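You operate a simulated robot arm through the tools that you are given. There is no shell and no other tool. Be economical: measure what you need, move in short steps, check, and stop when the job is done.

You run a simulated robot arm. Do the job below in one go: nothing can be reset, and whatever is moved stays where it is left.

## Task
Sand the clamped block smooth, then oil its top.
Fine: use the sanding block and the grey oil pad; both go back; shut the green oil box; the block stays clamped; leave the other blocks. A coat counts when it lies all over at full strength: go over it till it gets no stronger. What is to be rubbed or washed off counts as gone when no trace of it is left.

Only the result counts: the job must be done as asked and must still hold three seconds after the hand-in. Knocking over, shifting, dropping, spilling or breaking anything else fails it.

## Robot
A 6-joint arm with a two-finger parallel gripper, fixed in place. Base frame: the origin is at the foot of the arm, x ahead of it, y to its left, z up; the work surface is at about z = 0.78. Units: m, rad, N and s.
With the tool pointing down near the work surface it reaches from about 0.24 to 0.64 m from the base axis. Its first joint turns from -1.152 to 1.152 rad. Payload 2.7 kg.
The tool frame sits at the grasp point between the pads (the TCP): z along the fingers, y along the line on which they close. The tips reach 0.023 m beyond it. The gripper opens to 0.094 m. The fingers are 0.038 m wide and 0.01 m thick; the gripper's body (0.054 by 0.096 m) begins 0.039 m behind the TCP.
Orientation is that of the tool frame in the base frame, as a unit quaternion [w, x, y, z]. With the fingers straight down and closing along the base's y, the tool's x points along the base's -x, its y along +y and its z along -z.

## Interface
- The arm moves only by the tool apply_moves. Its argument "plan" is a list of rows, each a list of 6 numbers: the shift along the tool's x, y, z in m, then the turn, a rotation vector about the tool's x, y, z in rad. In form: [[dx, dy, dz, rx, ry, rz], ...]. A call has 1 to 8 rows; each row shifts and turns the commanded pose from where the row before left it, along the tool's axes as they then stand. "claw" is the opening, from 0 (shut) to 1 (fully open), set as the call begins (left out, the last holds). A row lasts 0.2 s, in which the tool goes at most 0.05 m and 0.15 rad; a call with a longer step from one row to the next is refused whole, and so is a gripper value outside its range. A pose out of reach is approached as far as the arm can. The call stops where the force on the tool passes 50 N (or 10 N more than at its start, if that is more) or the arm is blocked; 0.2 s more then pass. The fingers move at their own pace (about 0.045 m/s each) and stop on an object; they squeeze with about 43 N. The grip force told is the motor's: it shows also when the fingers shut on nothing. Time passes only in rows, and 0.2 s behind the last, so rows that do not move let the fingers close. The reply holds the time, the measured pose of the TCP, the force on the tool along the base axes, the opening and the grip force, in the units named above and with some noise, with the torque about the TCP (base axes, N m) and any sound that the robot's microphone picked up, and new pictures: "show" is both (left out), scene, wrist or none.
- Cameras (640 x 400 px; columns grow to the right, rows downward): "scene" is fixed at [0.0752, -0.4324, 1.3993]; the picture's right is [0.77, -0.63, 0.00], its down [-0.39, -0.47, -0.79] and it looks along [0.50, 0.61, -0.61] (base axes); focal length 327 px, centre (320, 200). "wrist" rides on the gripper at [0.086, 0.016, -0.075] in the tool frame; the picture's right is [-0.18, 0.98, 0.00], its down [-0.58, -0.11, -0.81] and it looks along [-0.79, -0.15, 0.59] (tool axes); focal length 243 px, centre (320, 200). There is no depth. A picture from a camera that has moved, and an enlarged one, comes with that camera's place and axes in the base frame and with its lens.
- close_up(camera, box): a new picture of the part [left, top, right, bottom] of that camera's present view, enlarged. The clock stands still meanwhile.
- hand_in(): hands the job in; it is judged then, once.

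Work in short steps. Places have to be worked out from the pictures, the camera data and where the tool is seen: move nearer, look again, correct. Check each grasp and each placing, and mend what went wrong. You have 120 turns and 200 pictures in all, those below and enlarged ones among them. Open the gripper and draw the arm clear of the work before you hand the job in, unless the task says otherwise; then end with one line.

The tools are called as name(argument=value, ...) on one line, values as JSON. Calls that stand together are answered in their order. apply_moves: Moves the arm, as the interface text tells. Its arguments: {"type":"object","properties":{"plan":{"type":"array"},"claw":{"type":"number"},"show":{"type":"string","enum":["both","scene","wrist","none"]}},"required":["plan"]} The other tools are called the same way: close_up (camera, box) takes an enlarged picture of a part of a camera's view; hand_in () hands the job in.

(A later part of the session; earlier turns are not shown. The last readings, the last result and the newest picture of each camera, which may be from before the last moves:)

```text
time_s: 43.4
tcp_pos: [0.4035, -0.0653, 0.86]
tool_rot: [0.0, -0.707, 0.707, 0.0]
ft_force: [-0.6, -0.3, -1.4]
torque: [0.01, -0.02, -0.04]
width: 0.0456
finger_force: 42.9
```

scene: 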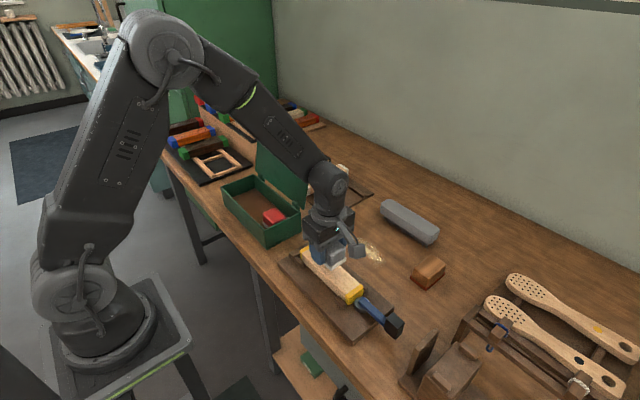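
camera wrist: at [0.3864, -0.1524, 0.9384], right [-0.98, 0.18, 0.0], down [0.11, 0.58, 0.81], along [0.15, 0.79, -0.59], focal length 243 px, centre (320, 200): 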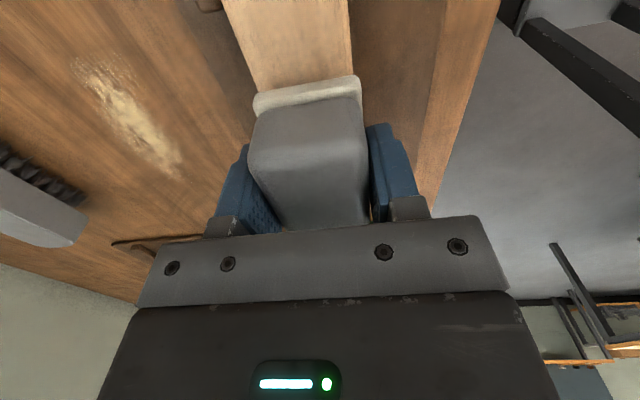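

apply_moves(plan=[[0, 0, 0.001, 0, 0, 0], [0, 0, 0, 0, 0, 0]], show="none")

apply_moves(plan=[[0, 0, 0.001, 0, 0, 0], [0, 0, 0, 0, 0, 0]], show="none")

apply_moves(plan=[[0, 0, 0.0008, 0, 0, 0], [0, 0, 0, 0, 0, 0]], show="wrist")

```text
time_s: 44.0
tcp_pos: [0.4025, -0.0664, 0.8586]
tool_rot: [0.0, 0.707, -0.707, 0.0]
ft_force: [0.5, -0.8, -1.4]
torque: [0.01, 0.0, -0.01]
width: 0.0457
finger_force: 42.8
```

```text
time_s: 44.6
tcp_pos: [0.4027, -0.0656, 0.8578]
tool_rot: [0.001, -0.707, 0.707, 0.001]
ft_force: [-0.4, 0.7, 0.1]
torque: [-0.04, 0.0, 0.03]
width: 0.0455
finger_force: 43.5
```

```text
time_s: 45.2
tcp_pos: [0.4022, -0.0658, 0.8572]
tool_rot: [0.001, -0.707, 0.707, 0.001]
ft_force: [-1.1, 0.0, -0.7]
torque: [0.02, 0.0, 0.01]
width: 0.0453
finger_force: 43.2
camera wrist: at [0.3861, -0.1525, 0.9326], right [-0.98, 0.18, 0.0], down [0.11, 0.58, 0.81], along [0.15, 0.79, -0.59], focal length 243 px, centre (320, 200)
```

wrist: 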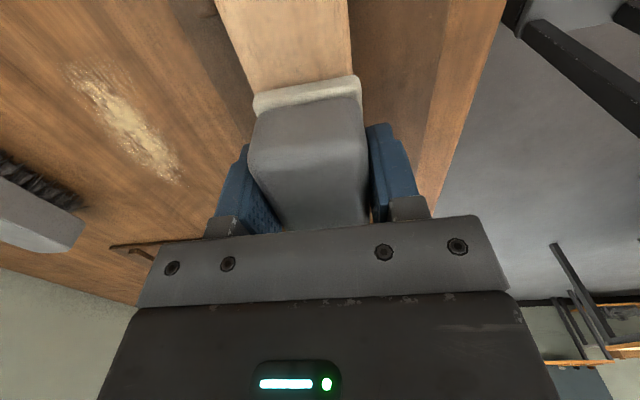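

close_up(camera="scene", box=[295, 230, 375, 290])

apply_moves(plan=[[0, 0, 0.001, 0, 0, 0], [0, 0, 0, 0, 0, 0]], show="none")

apply_moves(plan=[[0, 0, 0.001, 0, 0, 0], [0, 0, 0, 0, 0, 0]], show="none")

```text
6.67 times, centred on (335, 260) of scene
camera zoom: at [0.0752, -0.4324, 1.3993], right [0.77, -0.63, 0.0], down [-0.39, -0.47, -0.79], along [0.5, 0.61, -0.61], focal length 2177 px, centre (220, -200)
```

zoom: 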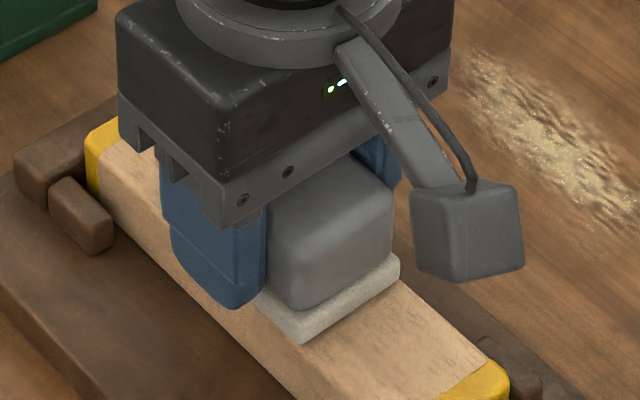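

```text
time_s: 45.8
tcp_pos: [0.4026, -0.065, 0.8558]
tool_rot: [0.0, -0.707, 0.707, 0.0]
ft_force: [0.4, -0.3, -1.2]
torque: [-0.02, -0.01, 0.02]
width: 0.0454
finger_force: 42.7
```

```text
time_s: 46.4
tcp_pos: [0.4034, -0.0659, 0.8547]
tool_rot: [-0.001, -0.707, 0.707, 0.001]
ft_force: [0.4, -0.6, 0.0]
torque: [-0.05, -0.03, -0.02]
width: 0.0455
finger_force: 42.7
```

Still no contact reading, though visually it's nearly touching. I'll continue in 1 mm steps.

apply_moves(plan=[[0, 0, 0.001, 0, 0, 0], [0, 0, 0, 0, 0, 0]], show="none")

apply_moves(plan=[[0, 0, 0.001, 0, 0, 0], [0, 0, 0, 0, 0, 0]], show="none")

close_up(camera="scene", box=[295, 230, 375, 290])

```text
time_s: 47.0
tcp_pos: [0.4024, -0.0662, 0.8549]
tool_rot: [0.001, -0.707, 0.707, 0.0]
ft_force: [0.4, 0.7, 3.1]
torque: [-0.04, 0.02, -0.04]
width: 0.0454
finger_force: 43.2
```

```text
time_s: 47.6
tcp_pos: [0.4027, -0.0661, 0.8532]
tool_rot: [0.0, -0.707, 0.707, -0.001]
ft_force: [-5.5, 1.6, 24.9]
torque: [-0.03, 0.23, 0.0]
width: 0.0453
finger_force: 43.4
```

```text
6.67 times, centred on (335, 260) of scene
camera zoom: at [0.0747, -0.4323, 1.3993], right [0.77, -0.63, 0.0], down [-0.39, -0.47, -0.79], along [0.5, 0.61, -0.61], focal length 2177 px, centre (220, -200)
```

zoom: 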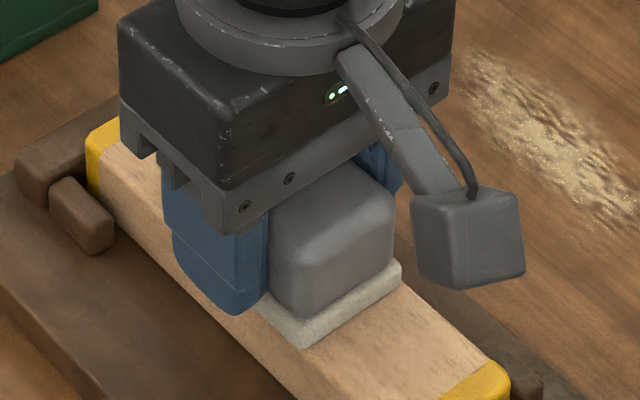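

Contact at 25 N, with the tips about 2.5 mm above the block top. I'll begin oiling strokes along y.

apply_moves(plan=[[-0.02, 0, -0.0002, 0, 0, 0], [-0.02, 0, 0, 0, 0, 0], [-0.022, 0, 0, 0, 0, 0], [0.025, 0, 0, 0, 0, 0], [0.025, 0, 0, 0, 0, 0], [0.025, 0, 0, 0, 0, 0], [0.025, 0, 0, 0, 0, 0], [0.02, 0, 0, 0, 0, 0]], show="scene")

close_up(camera="scene", box=[270, 220, 400, 320])

```text
time_s: 49.4
tcp_pos: [0.4041, -0.1244, 0.8547]
tool_rot: [0.0, -0.707, 0.707, -0.001]
ft_force: [-0.9, 9.5, 20.1]
torque: [0.71, 0.07, -0.03]
width: 0.0453
finger_force: 42.9
```

scene: 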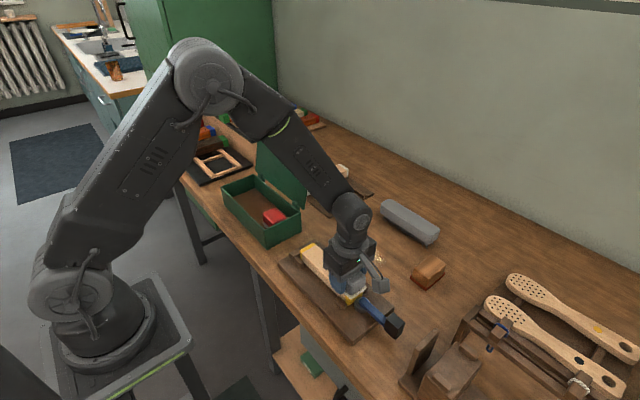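

```text
4.00 times, centred on (335, 270) of scene
camera zoom: at [0.0749, -0.4321, 1.3994], right [0.77, -0.63, 0.0], down [-0.39, -0.47, -0.79], along [0.5, 0.61, -0.61], focal length 1306 px, centre (260, -80)
```

zoom: 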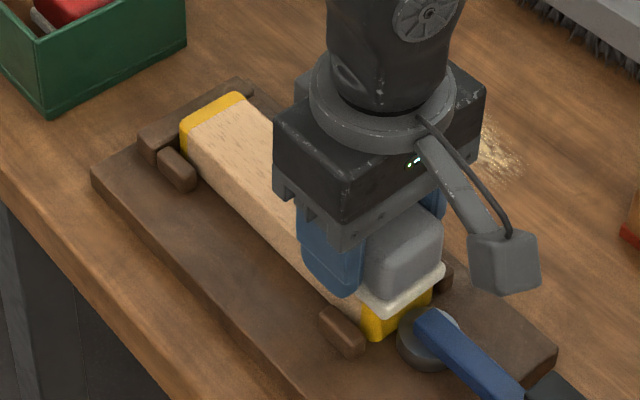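

A golden oil tint is beginning. I'll go on with repeated full-length passes.

apply_moves(plan=[[-0.03, 0, 0, 0, 0, 0], [-0.03, 0, 0, 0, 0, 0], [-0.03, 0, 0, 0, 0, 0], [-0.03, 0, 0, 0, 0, 0], [0.03, 0, 0, 0, 0, 0], [0.03, 0, 0, 0, 0, 0], [0.03, 0, 0, 0, 0, 0], [0.03, 0, 0, 0, 0, 0]], show="none")

apply_moves(plan=[[-0.03, 0, 0, 0, 0, 0], [-0.03, 0, 0, 0, 0, 0], [-0.03, 0, 0, 0, 0, 0], [-0.03, 0, 0, 0, 0, 0], [0.03, 0, 0, 0, 0, 0], [0.03, 0, 0, 0, 0, 0], [0.03, 0, 0, 0, 0, 0], [0.03, 0, 0, 0, 0, 0]], show="none")

close_up(camera="scene", box=[270, 220, 400, 320])

```text
time_s: 51.2
tcp_pos: [0.4029, -0.124, 0.8538]
tool_rot: [0.001, -0.707, 0.707, -0.001]
ft_force: [-0.5, 11.3, 28.7]
torque: [0.78, 0.03, -0.07]
width: 0.0454
finger_force: 43.3
```

```text
time_s: 53.0
tcp_pos: [0.4043, -0.1227, 0.8535]
tool_rot: [0.001, -0.707, 0.707, -0.001]
ft_force: [-0.3, 11.2, 28.8]
torque: [0.82, 0.02, -0.06]
width: 0.0456
finger_force: 43.4
```

```text
4.00 times, centred on (335, 270) of scene
camera zoom: at [0.0748, -0.432, 1.3994], right [0.77, -0.63, 0.0], down [-0.39, -0.47, -0.79], along [0.5, 0.61, -0.61], focal length 1306 px, centre (260, -80)
```

zoom: 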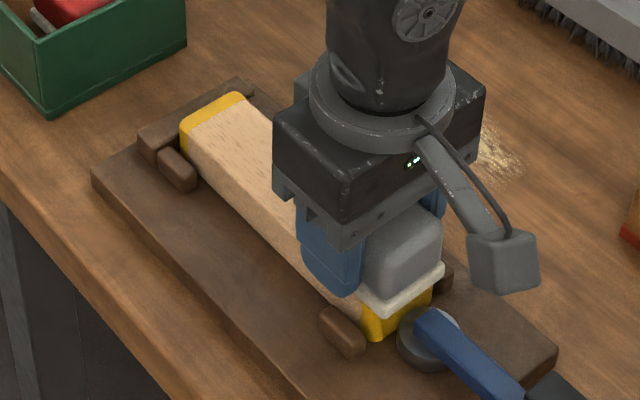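

I can't tell how strong the coat is yet. I'll lift and swing aside in +x to view the whole top.

apply_moves(plan=[[0, 0, -0.02, 0, 0, 0], [0, 0, -0.04, 0, 0, 0], [0, -0.045, -0.02, 0, 0, 0], [0, -0.045, 0, 0, 0, 0], [0, -0.045, 0, 0, 0, 0], [0, 0, 0, 0, 0, 0]], show="scene")

close_up(camera="scene", box=[270, 220, 400, 320])

```text
time_s: 54.4
tcp_pos: [0.5385, -0.1239, 0.9313]
tool_rot: [0.001, 0.707, -0.707, -0.001]
ft_force: [-1.4, -0.5, -0.7]
torque: [-0.03, 0.01, 0.0]
width: 0.0453
finger_force: 43.2
```

scene: 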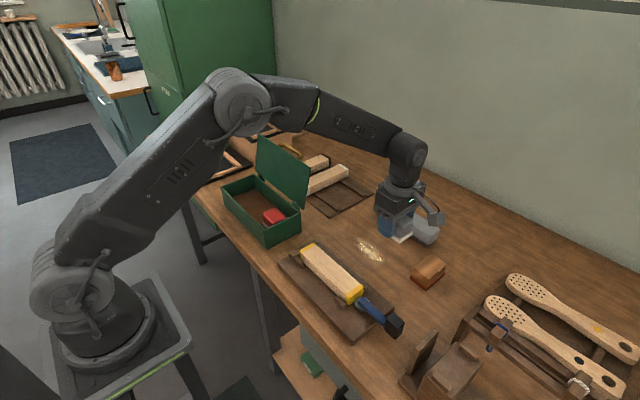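

```text
4.00 times, centred on (335, 270) of scene
camera zoom: at [0.0752, -0.4324, 1.3993], right [0.77, -0.63, 0.0], down [-0.39, -0.47, -0.79], along [0.5, 0.61, -0.61], focal length 1306 px, centre (260, -80)
```

zoom: 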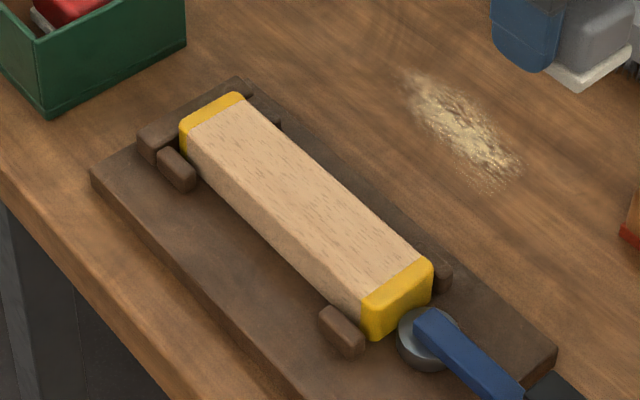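

No oil tint is visible. I'll check the pad's felt relative to the fingertips, and the surface more closely.

close_up(camera="scene", box=[365, 170, 461, 250])

close_up(camera="scene", box=[295, 230, 375, 310])

close_up(camera="scene", box=[215, 165, 311, 245])

```text
5.00 times, centred on (413, 210) of scene
camera zoom: at [0.0752, -0.4324, 1.3993], right [0.77, -0.63, 0.0], down [-0.39, -0.47, -0.79], along [0.5, 0.61, -0.61], focal length 1633 px, centre (-145, 150)
```

zoom: 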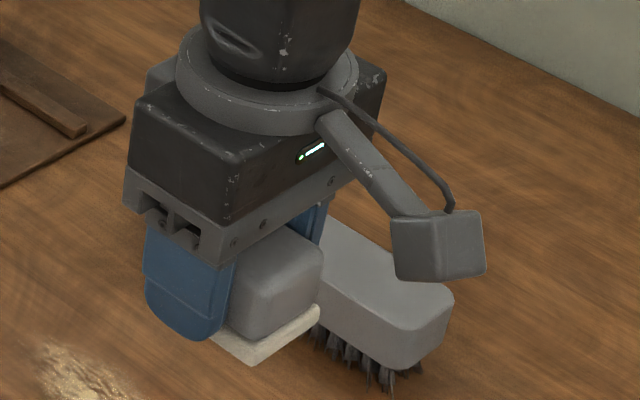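

```text
5.00 times, centred on (335, 270) of scene
camera zoom: at [0.0752, -0.4324, 1.3993], right [0.77, -0.63, 0.0], down [-0.39, -0.47, -0.79], along [0.5, 0.61, -0.61], focal length 1633 px, centre (245, -150)
```

zoom: 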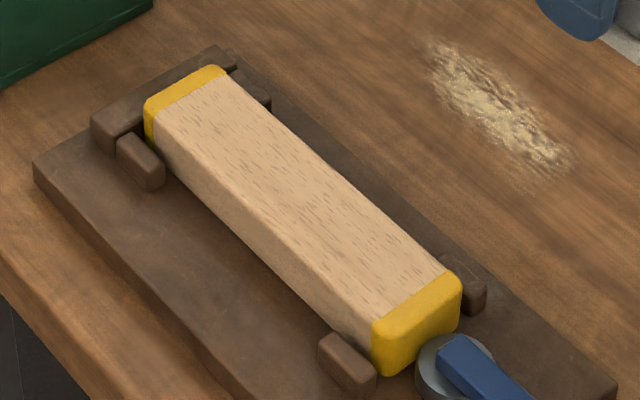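

```text
5.00 times, centred on (263, 205) of scene
camera zoom: at [0.0752, -0.4324, 1.3993], right [0.77, -0.63, 0.0], down [-0.39, -0.47, -0.79], along [0.5, 0.61, -0.61], focal length 1633 px, centre (605, 175)
```

zoom: 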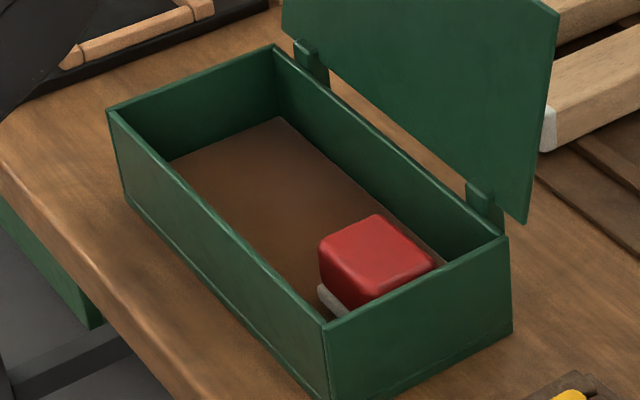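

By geometry the fingertips are almost level with the felt bottom, so the tips may be carrying the load instead of the felt. I'll put the pad back in its box spot and regrip it higher on the handle.

apply_moves(plan=[[0, 0.045, -0.01, 0, 0, 0], [0, 0.045, -0.02, 0, 0, 0], [0, 0.046, 0, 0, 0, 0], [-0.045, 0, 0, 0, 0, 0], [-0.045, 0, 0, 0, 0, 0], [-0.045, 0, 0, 0, 0, 0], [-0.045, 0, 0, 0, 0, 0], [-0.045, 0, 0, 0, 0, 0]], show="none")

apply_moves(plan=[[-0.045, 0, 0, 0, 0, 0], [-0.045, 0, 0, 0, 0, 0], [-0.045, 0, 0, 0, 0, 0], [-0.045, 0, 0, 0, 0, 0], [-0.037, 0, 0, 0, 0, 0], [0, 0, 0.03, 0, 0, 0], [0, 0, 0, 0, 0, 0]], show="wrist")

```text
time_s: 56.2
tcp_pos: [0.4035, 0.1016, 0.9616]
tool_rot: [0.0, 0.708, -0.707, 0.0]
ft_force: [0.2, 0.5, -1.1]
torque: [-0.01, -0.03, 0.0]
width: 0.0454
finger_force: 42.7
```

```text
time_s: 57.8
tcp_pos: [0.4022, 0.3175, 0.9354]
tool_rot: [0.001, 0.708, -0.707, 0.0]
ft_force: [0.7, -0.7, -0.8]
torque: [0.0, -0.01, 0.03]
width: 0.0453
finger_force: 43.0
camera wrist: at [0.3859, 0.2311, 1.0102], right [-0.98, 0.18, 0.0], down [0.11, 0.58, 0.81], along [0.15, 0.79, -0.59], focal length 243 px, centre (320, 200)
```

wrist: 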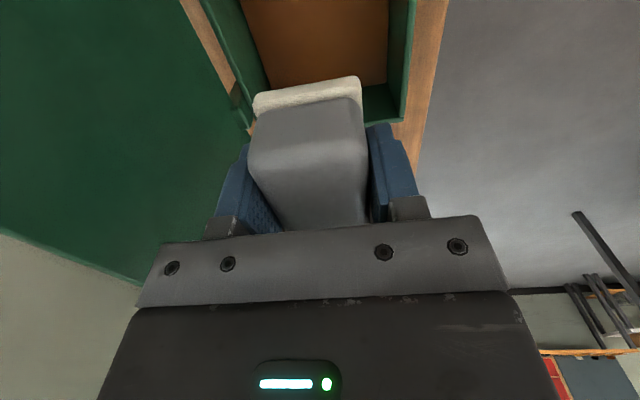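

Above the spot, I'll lower to z≈.828 and check the contact force.

apply_moves(plan=[[-0.0015, 0.0015, 0.03, 0, 0, 0], [0, 0, 0.04, 0, 0, 0], [0, 0, 0.025, 0, 0, 0], [0, 0, 0.007, 0, 0, 0], [0, 0, 0.003, 0, 0, 0], [0, 0, 0, 0, 0, 0]], show="wrist")

```text
time_s: 59.2
tcp_pos: [0.4001, 0.319, 0.8292]
tool_rot: [0.0, -0.707, 0.707, 0.0]
ft_force: [0.1, 0.2, -0.5]
torque: [0.02, 0.04, -0.02]
width: 0.0453
finger_force: 42.9
camera wrist: at [0.3839, 0.2329, 0.9053], right [-0.98, 0.18, 0.0], down [0.11, 0.58, 0.81], along [0.15, 0.79, -0.59], focal length 243 px, centre (320, 200)
```

wrist: 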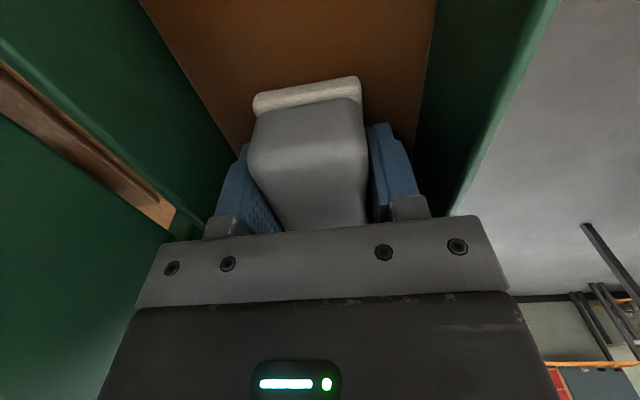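

apply_moves(plan=[[0, 0, 0.0015, 0, 0, 0], [0, 0, 0.001, 0, 0, 0], [0, 0, 0, 0, 0, 0]], show="none")

apply_moves(plan=[[0, 0, 0.001, 0, 0, 0], [0, 0, 0, 0, 0, 0]], show="none")

```text
time_s: 60.0
tcp_pos: [0.4008, 0.3202, 0.8262]
tool_rot: [-0.001, 0.707, -0.707, 0.0]
ft_force: [-0.5, 0.3, -1.1]
torque: [-0.02, 0.0, -0.01]
width: 0.0456
finger_force: 42.8
```

```text
time_s: 60.6
tcp_pos: [0.4016, 0.3196, 0.8257]
tool_rot: [0.001, 0.708, -0.706, -0.001]
ft_force: [0.4, 0.0, -1.9]
torque: [-0.02, -0.02, -0.05]
width: 0.0456
finger_force: 43.1
```

apply_moves(plan=[[0, 0, 0.0015, 0, 0, 0], [0, 0, 0, 0, 0, 0]], show="none")

apply_moves(plan=[[0, 0, 0.0015, 0, 0, 0], [0, 0, 0, 0, 0, 0]], show="none")

apply_moves(plan=[[0, 0, 0.0015, 0, 0, 0], [0, 0, 0, 0, 0, 0]], show="none")

```text
time_s: 61.2
tcp_pos: [0.4012, 0.3199, 0.8252]
tool_rot: [-0.001, 0.707, -0.707, 0.0]
ft_force: [-8.3, -5.0, 23.1]
torque: [-0.48, 0.32, -0.05]
width: 0.0452
finger_force: 43.1
```

```text
time_s: 61.8
tcp_pos: [0.4015, 0.3197, 0.8265]
tool_rot: [0.001, -0.707, 0.707, 0.0]
ft_force: [-14.1, -9.3, 41.4]
torque: [-0.29, 0.33, -0.04]
width: 0.0453
finger_force: 43.1
```

```text
time_s: 62.4
tcp_pos: [0.4014, 0.3204, 0.8239]
tool_rot: [-0.003, 0.707, -0.707, 0.0]
ft_force: [-10.9, -3.5, 36.8]
torque: [-0.25, 0.48, -0.06]
width: 0.0456
finger_force: 42.8
```

Contact came at TCP z≈.8255. I'll release, rise by 10 mm and regrip higher on the handle.

apply_moves(plan=[[0, 0, -0.0025, 0, 0, 0], [0, 0, 0, 0, 0, 0], [0, 0, 0, 0, 0, 0]], claw=0.64, show="none")

apply_moves(plan=[[0, 0, -0.009, 0, 0, 0], [0, 0, 0, 0, 0, 0]], show="wrist")

close_up(camera="scene", box=[215, 145, 311, 225])

```text
time_s: 63.2
tcp_pos: [0.3996, 0.3196, 0.8229]
tool_rot: [-0.002, -0.707, 0.708, 0.0]
ft_force: [-2.3, -2.0, 11.6]
torque: [0.2, -0.36, -0.09]
width: 0.0593
finger_force: 0.0
```

```text
time_s: 63.8
tcp_pos: [0.401, 0.3203, 0.8317]
tool_rot: [0.001, 0.707, -0.707, -0.001]
ft_force: [-0.3, 0.9, 0.3]
torque: [0.01, 0.01, -0.01]
width: 0.0601
finger_force: 0.1
camera wrist: at [0.3842, 0.2334, 0.9072], right [-0.98, 0.18, 0.0], down [0.11, 0.58, 0.81], along [0.15, 0.79, -0.59], focal length 243 px, centre (320, 200)
```

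wrist: 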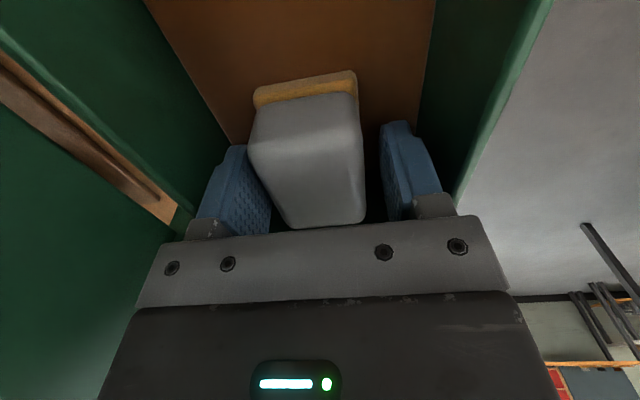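

```text
5.00 times, centred on (263, 185) of scene
camera zoom: at [0.0752, -0.4324, 1.3993], right [0.77, -0.63, 0.0], down [-0.39, -0.47, -0.79], along [0.5, 0.61, -0.61], focal length 1633 px, centre (605, 275)
```

zoom: 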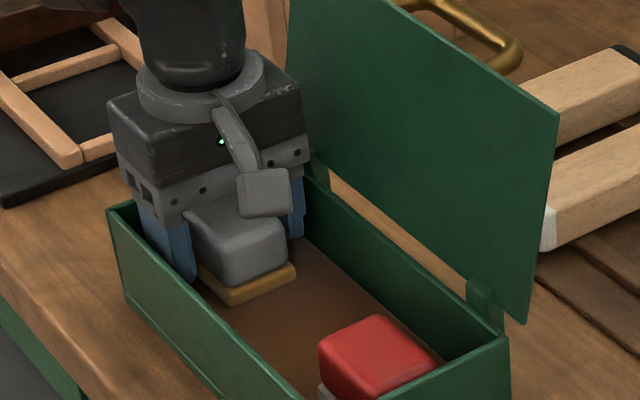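

The felt has turned golden: pressing it on the box floor charges it with oil, so it was dry before. I'll rise a bit and regrip higher.

apply_moves(plan=[[0, 0, -0.002, 0, 0, 0], [0, 0, 0, 0, 0, 0], [0, 0, 0, 0, 0, 0], [0, 0, 0, 0, 0, 0]], claw=0, show="none")

apply_moves(plan=[[0, 0, 0.001, 0, 0, 0], [0, 0, 0, 0, 0, 0]], show="wrist")

```text
time_s: 64.8
tcp_pos: [0.4001, 0.3208, 0.8356]
tool_rot: [-0.001, -0.707, 0.707, 0.0]
ft_force: [-0.2, -0.1, -0.9]
torque: [0.01, -0.01, -0.02]
width: 0.0452
finger_force: 42.9
```

```text
time_s: 65.4
tcp_pos: [0.401, 0.3195, 0.8342]
tool_rot: [0.0, 0.707, -0.707, 0.0]
ft_force: [-0.1, 1.2, 0.7]
torque: [-0.05, 0.04, -0.04]
width: 0.0452
finger_force: 43.2
camera wrist: at [0.3844, 0.2332, 0.9086], right [-0.98, 0.18, 0.0], down [0.11, 0.58, 0.81], along [0.15, 0.79, -0.59], focal length 243 px, centre (320, 200)
```

wrist: 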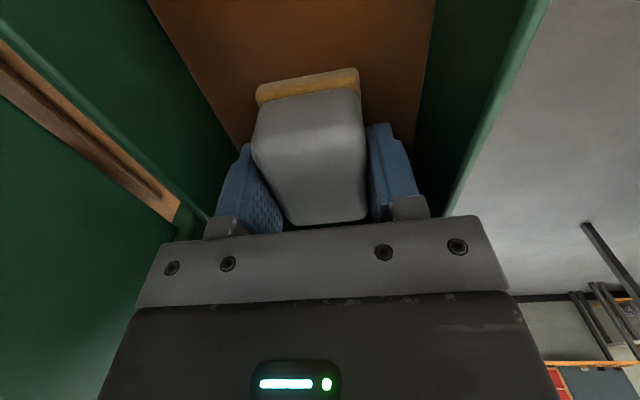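

I'll press the pad down a little more to be sure it is well soaked.

apply_moves(plan=[[0, 0, 0.001, 0, 0, 0], [0, 0, 0.001, 0, 0, 0], [0, 0, 0, 0, 0, 0], [0, 0, 0, 0, 0, 0]], show="wrist")

```text
time_s: 66.4
tcp_pos: [0.4007, 0.3204, 0.8338]
tool_rot: [0.002, -0.707, 0.707, 0.0]
ft_force: [-6.6, -8.2, 31.6]
torque: [-0.63, 0.4, -0.03]
width: 0.0452
finger_force: 43.7
camera wrist: at [0.3845, 0.2333, 0.9082], right [-0.98, 0.18, 0.0], down [0.11, 0.58, 0.81], along [0.15, 0.79, -0.59], focal length 243 px, centre (320, 200)
```

wrist: 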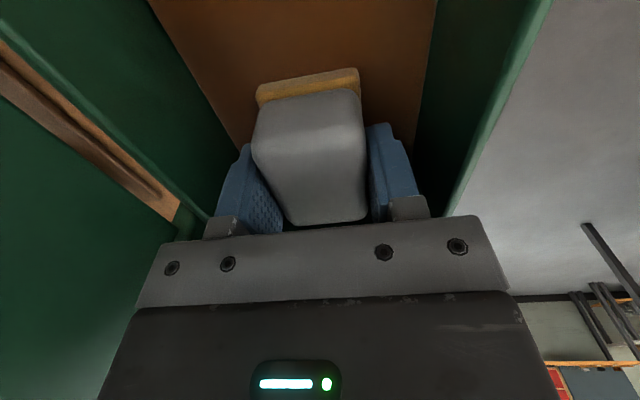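

The pad is charged. I'll lift it and carry it to the block.

apply_moves(plan=[[0, 0, -0.03, 0, 0, 0], [0, 0, -0.045, 0, 0, 0], [0, 0, -0.045, 0, 0, 0], [0.04, -0.001, 0, 0, 0, 0], [0.045, -0.001, 0, 0, 0, 0], [0.045, 0, 0, 0, 0, 0], [0.045, 0, 0, 0, 0, 0], [0.045, 0, 0, 0, 0, 0]], show="none")

apply_moves(plan=[[0.045, 0, 0, 0, 0, 0], [0.045, 0, 0, 0, 0, 0], [0.045, 0, 0, 0, 0, 0], [0.03, 0, 0.04, 0, 0, 0], [0, 0, 0.035, 0, 0, 0], [0, 0, 0, 0, 0, 0]], show="none")

```text
time_s: 68.2
tcp_pos: [0.4019, 0.0991, 0.9497]
tool_rot: [0.0, -0.707, 0.707, -0.001]
ft_force: [-0.1, 0.2, -0.9]
torque: [0.0, 0.0, 0.01]
width: 0.0452
finger_force: 42.7
```

```text
time_s: 69.6
tcp_pos: [0.4038, -0.0665, 0.8731]
tool_rot: [0.0, 0.708, -0.707, 0.0]
ft_force: [0.0, 0.2, -0.4]
torque: [0.03, -0.02, 0.03]
width: 0.0451
finger_force: 42.9
```

At z=.873, contact is expected near .862. I'll step down.

apply_moves(plan=[[0, 0, 0.005, 0, 0, 0], [0, 0, 0.004, 0, 0, 0], [0, 0, 0.0015, 0, 0, 0], [0, 0, 0, 0, 0, 0]], show="none")

apply_moves(plan=[[0, 0, 0.001, 0, 0, 0], [0, 0, 0, 0, 0, 0]], show="none")

```text
time_s: 70.6
tcp_pos: [0.4018, -0.0646, 0.8643]
tool_rot: [0.0, 0.708, -0.707, 0.0]
ft_force: [-0.2, -0.7, -0.7]
torque: [0.0, -0.02, -0.07]
width: 0.0451
finger_force: 42.9
```

```text
time_s: 71.2
tcp_pos: [0.403, -0.0654, 0.8646]
tool_rot: [0.001, 0.707, -0.707, 0.0]
ft_force: [0.0, -1.6, -0.7]
torque: [-0.02, 0.03, -0.02]
width: 0.0453
finger_force: 42.8
```

apply_moves(plan=[[0, 0, 0.001, 0, 0, 0], [0, 0, 0, 0, 0, 0]], show="none")

apply_moves(plan=[[0, 0, 0.001, 0, 0, 0], [0, 0, 0, 0, 0, 0]], show="none")

```text
time_s: 71.8
tcp_pos: [0.4031, -0.0654, 0.8634]
tool_rot: [0.001, 0.708, -0.707, 0.0]
ft_force: [0.6, 0.0, -1.0]
torque: [-0.05, -0.03, 0.0]
width: 0.0452
finger_force: 42.9
```

```text
time_s: 72.4
tcp_pos: [0.403, -0.0646, 0.8616]
tool_rot: [0.0, 0.707, -0.707, 0.0]
ft_force: [0.3, 0.1, -0.5]
torque: [-0.02, 0.04, -0.02]
width: 0.045
finger_force: 43.6
```

apply_moves(plan=[[0, 0, 0.001, 0, 0, 0], [0, 0, 0, 0, 0, 0]], show="none")

apply_moves(plan=[[0, 0, 0.0007, 0, 0, 0], [0, 0, 0, 0, 0, 0]], show="none")

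```text
time_s: 73.0
tcp_pos: [0.4017, -0.0654, 0.8626]
tool_rot: [0.0, 0.707, -0.707, 0.001]
ft_force: [-0.4, 0.9, 4.7]
torque: [0.06, 0.05, 0.02]
width: 0.0451
finger_force: 43.0
```

```text
time_s: 73.6
tcp_pos: [0.4023, -0.0645, 0.8621]
tool_rot: [0.0, -0.707, 0.707, 0.0]
ft_force: [-1.8, -1.1, 16.1]
torque: [-0.12, 0.09, 0.02]
width: 0.0451
finger_force: 43.1
```

16 N of contact is good. I'll stroke across the full length now.

apply_moves(plan=[[-0.02, 0, 0, 0, 0, 0], [-0.02, 0, 0, 0, 0, 0], [-0.022, 0, 0, 0, 0, 0], [0.025, 0, 0, 0, 0, 0], [0.025, 0, 0, 0, 0, 0], [0.025, 0, 0, 0, 0, 0], [0.025, 0, 0, 0, 0, 0], [0.02, 0, 0, 0, 0, 0]], show="none")

close_up(camera="scene", box=[270, 220, 400, 320])

```text
time_s: 75.4
tcp_pos: [0.4031, -0.1224, 0.8615]
tool_rot: [0.0, -0.707, 0.707, 0.0]
ft_force: [0.6, 13.4, 33.4]
torque: [0.91, 0.05, -0.05]
width: 0.045
finger_force: 42.9
```

```text
4.00 times, centred on (335, 270) of scene
camera zoom: at [0.0748, -0.4319, 1.3994], right [0.77, -0.63, 0.0], down [-0.39, -0.47, -0.79], along [0.5, 0.61, -0.61], focal length 1306 px, centre (260, -80)
```

zoom: 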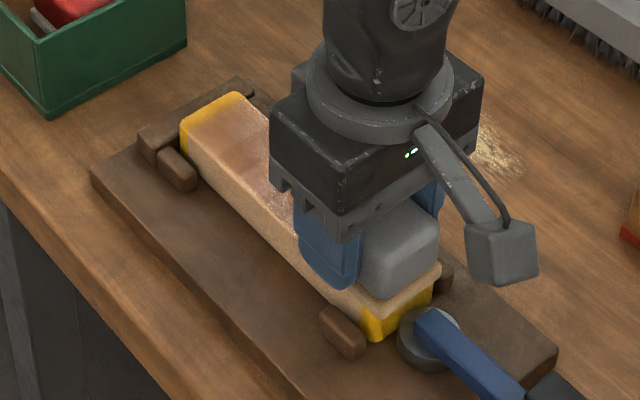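

The oil is going on now. I'll continue with more passes, dwelling longer at the ends.

apply_moves(plan=[[-0.03, 0, 0, 0, 0, 0], [-0.03, 0, 0, 0, 0, 0], [-0.03, 0, 0, 0, 0, 0], [-0.035, 0, 0, 0, 0, 0], [0.02, 0, 0, 0, 0, 0], [-0.02, 0, 0, 0, 0, 0], [0.025, 0, 0, 0, 0, 0], [0.03, 0, 0, 0, 0, 0]], show="none")

apply_moves(plan=[[0.03, 0, 0, 0, 0, 0], [0.035, 0, 0, 0, 0, 0], [-0.02, 0, 0, 0, 0, 0], [0.025, 0, 0, 0, 0, 0], [-0.03, 0, 0, 0, 0, 0], [-0.03, 0, 0, 0, 0, 0], [-0.03, 0, 0, 0, 0, 0], [-0.035, 0, 0, 0, 0, 0]], show="none")

apply_moves(plan=[[0.03, 0, 0, 0, 0, 0], [0.03, 0, 0, 0, 0, 0], [0.03, 0, 0, 0, 0, 0], [0.03, 0, 0, 0, 0, 0]], show="none")

close_up(camera="scene", box=[270, 220, 400, 320])

```text
time_s: 77.2
tcp_pos: [0.4029, -0.0512, 0.8612]
tool_rot: [-0.001, -0.707, 0.708, 0.001]
ft_force: [-0.1, 3.8, 8.9]
torque: [0.19, -0.15, 0.07]
width: 0.045
finger_force: 42.5
```

```text
time_s: 79.0
tcp_pos: [0.4029, 0.002, 0.8608]
tool_rot: [-0.001, 0.707, -0.707, 0.001]
ft_force: [1.5, -9.2, 20.2]
torque: [-0.62, -0.02, 0.07]
width: 0.0452
finger_force: 42.6
```

```text
time_s: 80.0
tcp_pos: [0.4029, -0.1164, 0.8608]
tool_rot: [0.0, -0.706, 0.708, 0.0]
ft_force: [0.5, 9.8, 25.2]
torque: [0.93, -0.05, -0.03]
width: 0.045
finger_force: 43.0
```

```text
4.00 times, centred on (335, 270) of scene
camera zoom: at [0.0749, -0.4321, 1.3994], right [0.77, -0.63, 0.0], down [-0.39, -0.47, -0.79], along [0.5, 0.61, -0.61], focal length 1306 px, centre (260, -80)
```

zoom: 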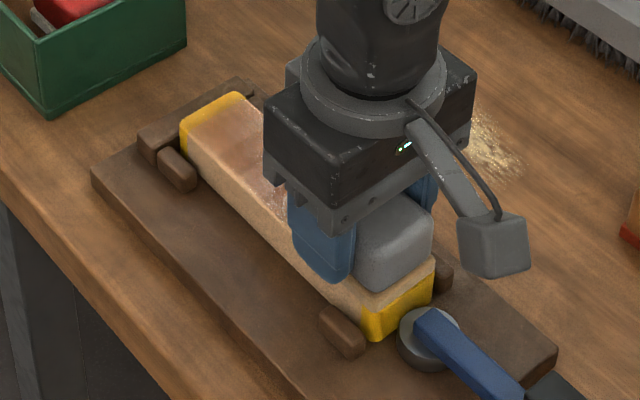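

I'll lift aside to judge the coat and how much oil is left on the felt.

apply_moves(plan=[[0, 0, -0.02, 0, 0, 0], [0, 0, -0.04, 0, 0, 0], [0, -0.045, -0.02, 0, 0, 0], [0, -0.045, 0, 0, 0, 0], [0, -0.045, 0, 0, 0, 0], [0, 0, 0, 0, 0, 0]], show="wrist")

close_up(camera="scene", box=[295, 230, 375, 310])

close_up(camera="scene", box=[365, 170, 461, 250])

```text
time_s: 81.4
tcp_pos: [0.5386, -0.1173, 0.9432]
tool_rot: [0.0, 0.707, -0.707, 0.0]
ft_force: [0.1, -0.4, -0.8]
torque: [-0.02, 0.03, -0.01]
width: 0.045
finger_force: 43.2
camera wrist: at [0.5221, -0.2056, 1.0184], right [-0.98, 0.18, 0.0], down [0.11, 0.58, 0.81], along [0.15, 0.79, -0.59], focal length 243 px, centre (320, 200)
```

wrist: 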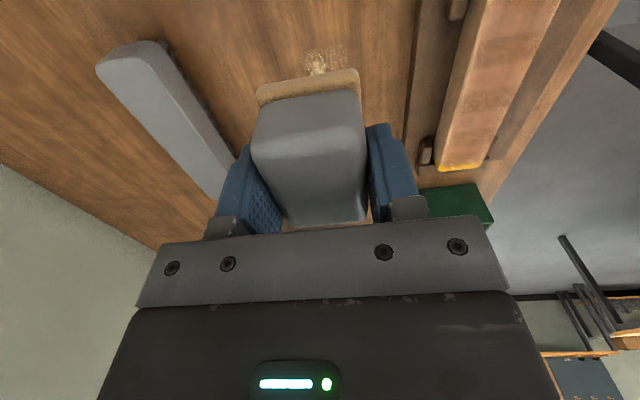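

```text
5.00 times, centred on (335, 270) of scene
camera zoom: at [0.0752, -0.4324, 1.3993], right [0.77, -0.63, 0.0], down [-0.39, -0.47, -0.79], along [0.5, 0.61, -0.61], focal length 1633 px, centre (245, -150)
```

zoom: 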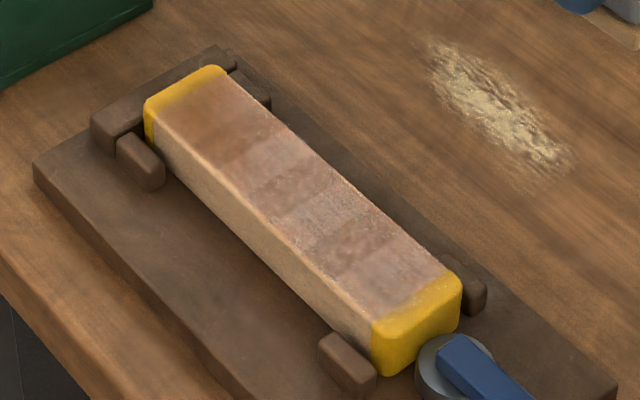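

```text
5.00 times, centred on (413, 210) of scene
camera zoom: at [0.0752, -0.4324, 1.3993], right [0.77, -0.63, 0.0], down [-0.39, -0.47, -0.79], along [0.5, 0.61, -0.61], focal length 1633 px, centre (-145, 150)
```

zoom: 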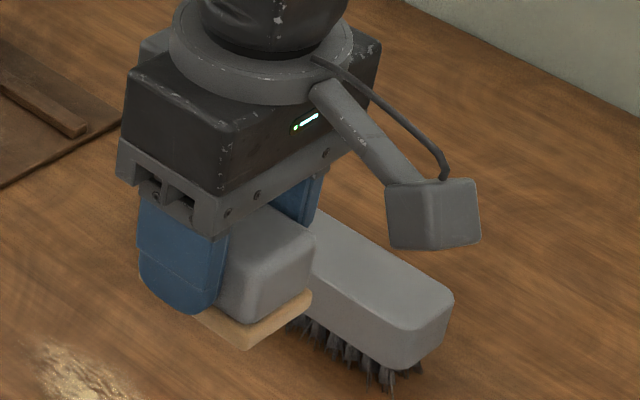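

The coat is uneven and the felt has paled, so it needs recharging. I'll return to the box and press the pad on its floor for longer.

apply_moves(plan=[[0, 0.045, -0.01, 0, 0, 0], [0, 0.045, 0, 0, 0, 0], [0, 0.047, 0, 0, 0, 0], [-0.045, 0, 0, 0, 0, 0], [-0.045, 0, 0, 0, 0, 0], [-0.045, 0, 0, 0, 0, 0], [-0.045, 0, 0, 0, 0, 0], [-0.045, 0, 0, 0, 0, 0]], show="none")

apply_moves(plan=[[-0.045, 0, 0, 0, 0, 0], [-0.045, 0, 0, 0, 0, 0], [-0.045, 0, 0, 0, 0, 0], [-0.045, 0, 0, 0, 0, 0], [-0.032, 0, 0.02, 0, 0, 0], [0, 0, 0.045, 0, 0, 0], [0, 0, 0.04, 0, 0, 0], [0, 0, 0, 0, 0, 0]], show="wrist")

```text
time_s: 83.2
tcp_pos: [0.4012, 0.1073, 0.9507]
tool_rot: [0.001, -0.706, 0.708, 0.0]
ft_force: [-1.0, -0.1, -1.4]
torque: [0.0, 0.04, 0.0]
width: 0.0451
finger_force: 43.3
```

```text
time_s: 85.0
tcp_pos: [0.4018, 0.3201, 0.8465]
tool_rot: [0.0, -0.707, 0.707, 0.0]
ft_force: [0.2, -0.3, -0.9]
torque: [-0.02, -0.02, 0.02]
width: 0.0453
finger_force: 42.9
camera wrist: at [0.3847, 0.2332, 0.9207], right [-0.98, 0.18, 0.0], down [0.11, 0.58, 0.81], along [0.15, 0.79, -0.59], focal length 243 px, centre (320, 200)
```

wrist: 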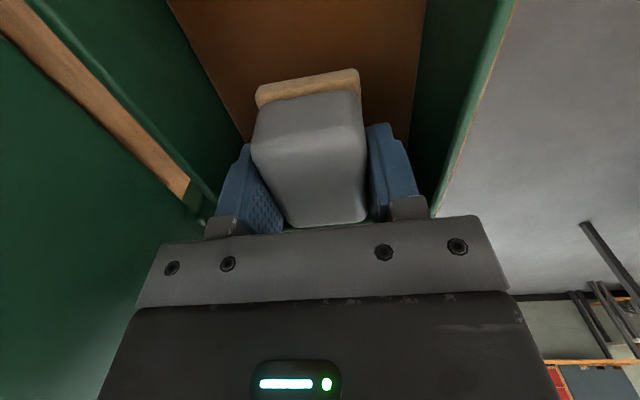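

apply_moves(plan=[[0, 0, 0.008, 0, 0, 0], [0, 0, 0.004, 0, 0, 0], [0, 0, 0.0017, 0, 0, 0], [0, 0, 0, 0, 0, 0], [0, 0, 0, 0, 0, 0], [0, 0, 0, 0, 0, 0], [0, 0, 0, 0, 0, 0], [0, 0, 0, 0, 0, 0]], show="wrist")

```text
time_s: 86.8
tcp_pos: [0.4005, 0.3193, 0.8331]
tool_rot: [-0.001, 0.707, -0.707, 0.0]
ft_force: [-1.1, -2.0, 9.4]
torque: [0.08, 0.13, -0.02]
width: 0.045
finger_force: 43.0
camera wrist: at [0.3839, 0.233, 0.9075], right [-0.98, 0.18, 0.0], down [0.11, 0.58, 0.81], along [0.15, 0.79, -0.59], focal length 243 px, centre (320, 200)
```

wrist: 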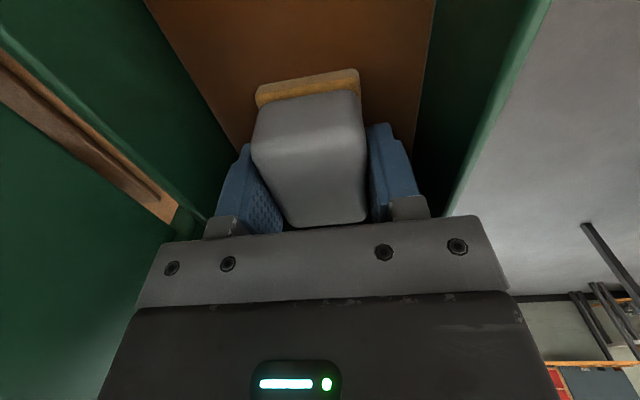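

It's golden again. A bit more pressing, then back to the block.

apply_moves(plan=[[0, 0, 0.0006, 0, 0, 0], [0, 0, 0, 0, 0, 0], [0, 0, 0, 0, 0, 0], [0, 0, -0.03, 0, 0, 0], [0, 0, -0.045, 0, 0, 0], [0, 0, -0.045, 0, 0, 0], [0.045, -0.001, 0, 0, 0, 0], [0.045, -0.001, 0, 0, 0, 0]], show="none")

apply_moves(plan=[[0.045, 0, 0, 0, 0, 0], [0.045, 0, 0, 0, 0, 0], [0.045, 0, 0, 0, 0, 0], [0.045, 0, 0, 0, 0, 0], [0.045, 0, 0.02, 0, 0, 0], [0.01, 0, 0.04, 0, 0, 0], [0, 0, 0.025, 0, 0, 0], [0, 0, 0, 0, 0, 0]], show="none")

```text
time_s: 88.6
tcp_pos: [0.4037, 0.2276, 0.9501]
tool_rot: [0.0, -0.707, 0.707, 0.0]
ft_force: [0.2, -0.5, -0.9]
torque: [0.04, -0.04, 0.02]
width: 0.0453
finger_force: 42.9
```

```text
time_s: 90.4
tcp_pos: [0.4023, -0.0034, 0.8666]
tool_rot: [0.0, 0.707, -0.707, -0.001]
ft_force: [-0.9, 0.8, -0.2]
torque: [-0.04, 0.0, -0.01]
width: 0.0452
finger_force: 43.1
```

Now over the +y end, I'll descend to contact and begin slow strokes.

apply_moves(plan=[[0, 0, 0.003, 0, 0, 0], [0, 0, 0.0015, 0, 0, 0], [0, 0, 0.001, 0, 0, 0], [0, 0, 0, 0, 0, 0]], show="none")

```text
time_s: 91.4
tcp_pos: [0.4031, -0.0057, 0.862]
tool_rot: [-0.001, 0.707, -0.707, 0.0]
ft_force: [0.0, 0.2, -1.0]
torque: [0.02, 0.01, -0.01]
width: 0.045
finger_force: 43.2
```

apply_moves(plan=[[0, 0, 0.001, 0, 0, 0], [0, 0, 0.0007, 0, 0, 0], [0.015, 0, 0, 0, 0, 0], [0.015, 0, 0, 0, 0, 0], [0.015, 0, 0, 0, 0, 0]], show="none")

apply_moves(plan=[[0.015, 0, 0, 0, 0, 0], [0.015, 0, 0, 0, 0, 0], [0.015, 0, 0, 0, 0, 0], [0.015, 0, 0, 0, 0, 0], [0.015, 0, 0, 0, 0, 0], [-0.015, 0, 0, 0, 0, 0], [-0.015, 0, 0, 0, 0, 0]], show="none")

close_up(camera="scene", box=[270, 220, 400, 320])

```text
time_s: 92.6
tcp_pos: [0.403, -0.0511, 0.8607]
tool_rot: [0.001, -0.706, 0.708, -0.002]
ft_force: [0.3, 7.3, 17.7]
torque: [0.23, 0.02, -0.04]
width: 0.0452
finger_force: 43.3
```

```text
time_s: 94.2
tcp_pos: [0.403, -0.0976, 0.8597]
tool_rot: [-0.001, 0.707, -0.707, 0.002]
ft_force: [0.1, -15.1, 32.2]
torque: [-0.16, 0.18, 0.12]
width: 0.0453
finger_force: 43.3
```

```text
4.00 times, centred on (335, 270) of scene
camera zoom: at [0.0747, -0.4327, 1.3992], right [0.77, -0.63, 0.0], down [-0.39, -0.47, -0.79], along [0.5, 0.61, -0.61], focal length 1306 px, centre (260, -80)
```

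zoom: 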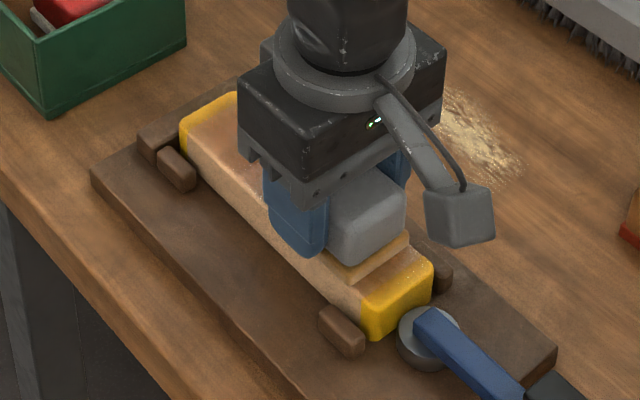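

apply_moves(plan=[[0.015, 0, 0, 0, 0, 0], [0.015, 0, 0, 0, 0, 0], [-0.015, 0, 0, 0, 0, 0], [-0.015, 0, 0, 0, 0, 0], [-0.015, 0, 0, 0, 0, 0], [-0.015, 0, 0, 0, 0, 0], [-0.015, 0, 0, 0, 0, 0], [-0.015, 0, 0, 0, 0, 0]], show="none")

apply_moves(plan=[[-0.015, 0, 0, 0, 0, 0], [-0.015, 0, 0, 0, 0, 0], [0.01, 0, 0, 0, 0, 0], [-0.01, 0, 0, 0, 0, 0], [0.015, 0, 0, 0, 0, 0], [0.015, 0, 0, 0, 0, 0], [0.015, 0, 0, 0, 0, 0], [0.015, 0, 0, 0, 0, 0]], show="none")

apply_moves(plan=[[0.015, 0, 0, 0, 0, 0], [0.015, 0, 0, 0, 0, 0], [0.015, 0, 0, 0, 0, 0], [0.015, 0, 0, 0, 0, 0], [0, 0, -0.03, 0, 0, 0], [0, 0, -0.045, 0, 0, 0], [0, -0.045, -0.01, 0, 0, 0], [0, -0.045, 0, 0, 0, 0]], show="wrist")

close_up(camera="scene", box=[295, 230, 375, 310])

```text
time_s: 96.0
tcp_pos: [0.4021, -0.0379, 0.8608]
tool_rot: [-0.002, 0.707, -0.707, 0.001]
ft_force: [0.3, -13.4, 34.0]
torque: [-1.18, 0.02, 0.08]
width: 0.0455
finger_force: 42.8
```

```text
time_s: 97.8
tcp_pos: [0.4028, -0.0653, 0.8604]
tool_rot: [-0.001, 0.707, -0.707, 0.001]
ft_force: [0.3, 11.9, 32.3]
torque: [0.58, 0.1, -0.05]
width: 0.0452
finger_force: 42.8
```

```text
time_s: 99.6
tcp_pos: [0.4953, -0.1273, 0.9453]
tool_rot: [0.0, 0.707, -0.707, 0.0]
ft_force: [-0.2, 0.2, -0.9]
torque: [0.02, 0.01, -0.06]
width: 0.0453
finger_force: 42.9
camera wrist: at [0.4773, -0.2141, 1.0203], right [-0.98, 0.18, 0.0], down [0.11, 0.58, 0.81], along [0.15, 0.79, -0.59], focal length 243 px, centre (320, 200)
```

wrist: 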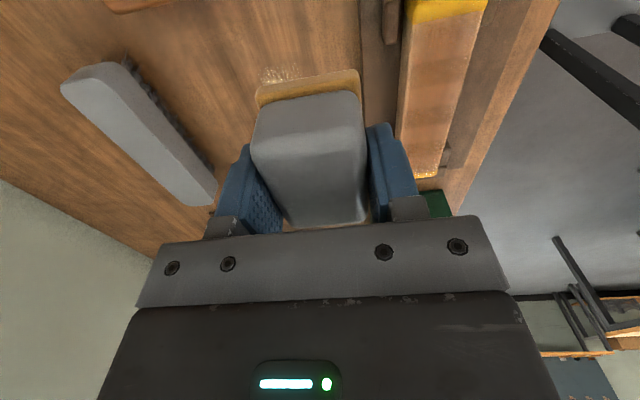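

```text
5.00 times, centred on (335, 270) of scene
camera zoom: at [0.0751, -0.4324, 1.3993], right [0.77, -0.63, 0.0], down [-0.39, -0.47, -0.79], along [0.5, 0.61, -0.61], focal length 1633 px, centre (245, -150)
```

zoom: 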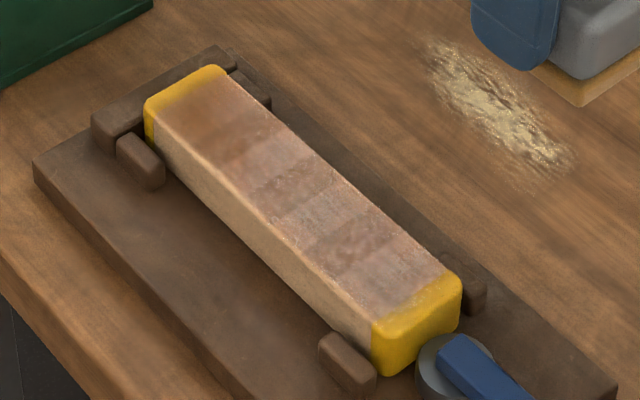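

I'll zoom in on the top through the wrist camera to judge evenness.

close_up(camera="wrist", box=[380, 0, 560, 190])

apply_moves(plan=[[0.03, -0.04, -0.02, 0, 0, 0], [0.04, -0.03, 0, 0, 0, 0], [0.04, 0.03, 0, 0, 0, 0], [0.03, 0.04, 0, 0, 0, 0], [0, 0.045, 0, 0, 0, 0], [0, 0, 0, 0, 0, 0]], show="wrist")

```text
2.11 times, centred on (470, 95) of wrist
camera zoom: at [0.4773, -0.2141, 1.0203], right [-0.98, 0.18, 0.0], down [0.11, 0.58, 0.81], along [0.15, 0.79, -0.59], focal length 511 px, centre (4, 421)
```

zoom: 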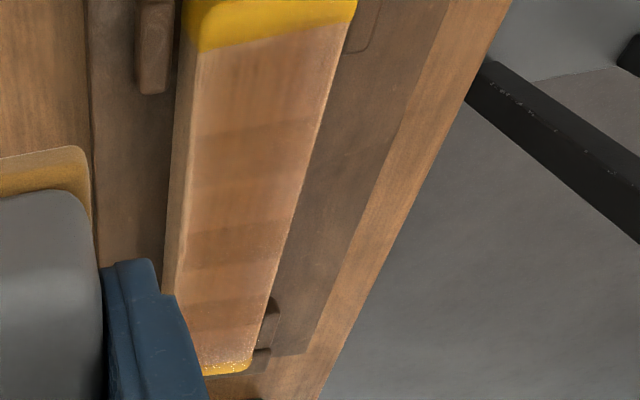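

```text
refused: row 1 steps farther than a row can; nothing moved
```

The coat covers everything but has faint bands, so it isn't uniform yet. I'll do more passes with the remaining charge.

apply_moves(plan=[[0, 0.046, 0, 0, 0, 0], [0, 0.046, 0.01, 0, 0, 0], [0, 0, 0.045, 0, 0, 0], [0, 0, 0.024, 0, 0, 0], [0, 0, 0.004, 0, 0, 0], [0, 0, 0, 0, 0, 0]], show="none")

```text
time_s: 101.0
tcp_pos: [0.4004, -0.127, 0.862]
tool_rot: [0.0, -0.707, 0.707, -0.001]
ft_force: [-0.5, -0.6, -0.4]
torque: [0.01, 0.02, 0.02]
width: 0.0452
finger_force: 43.6
```

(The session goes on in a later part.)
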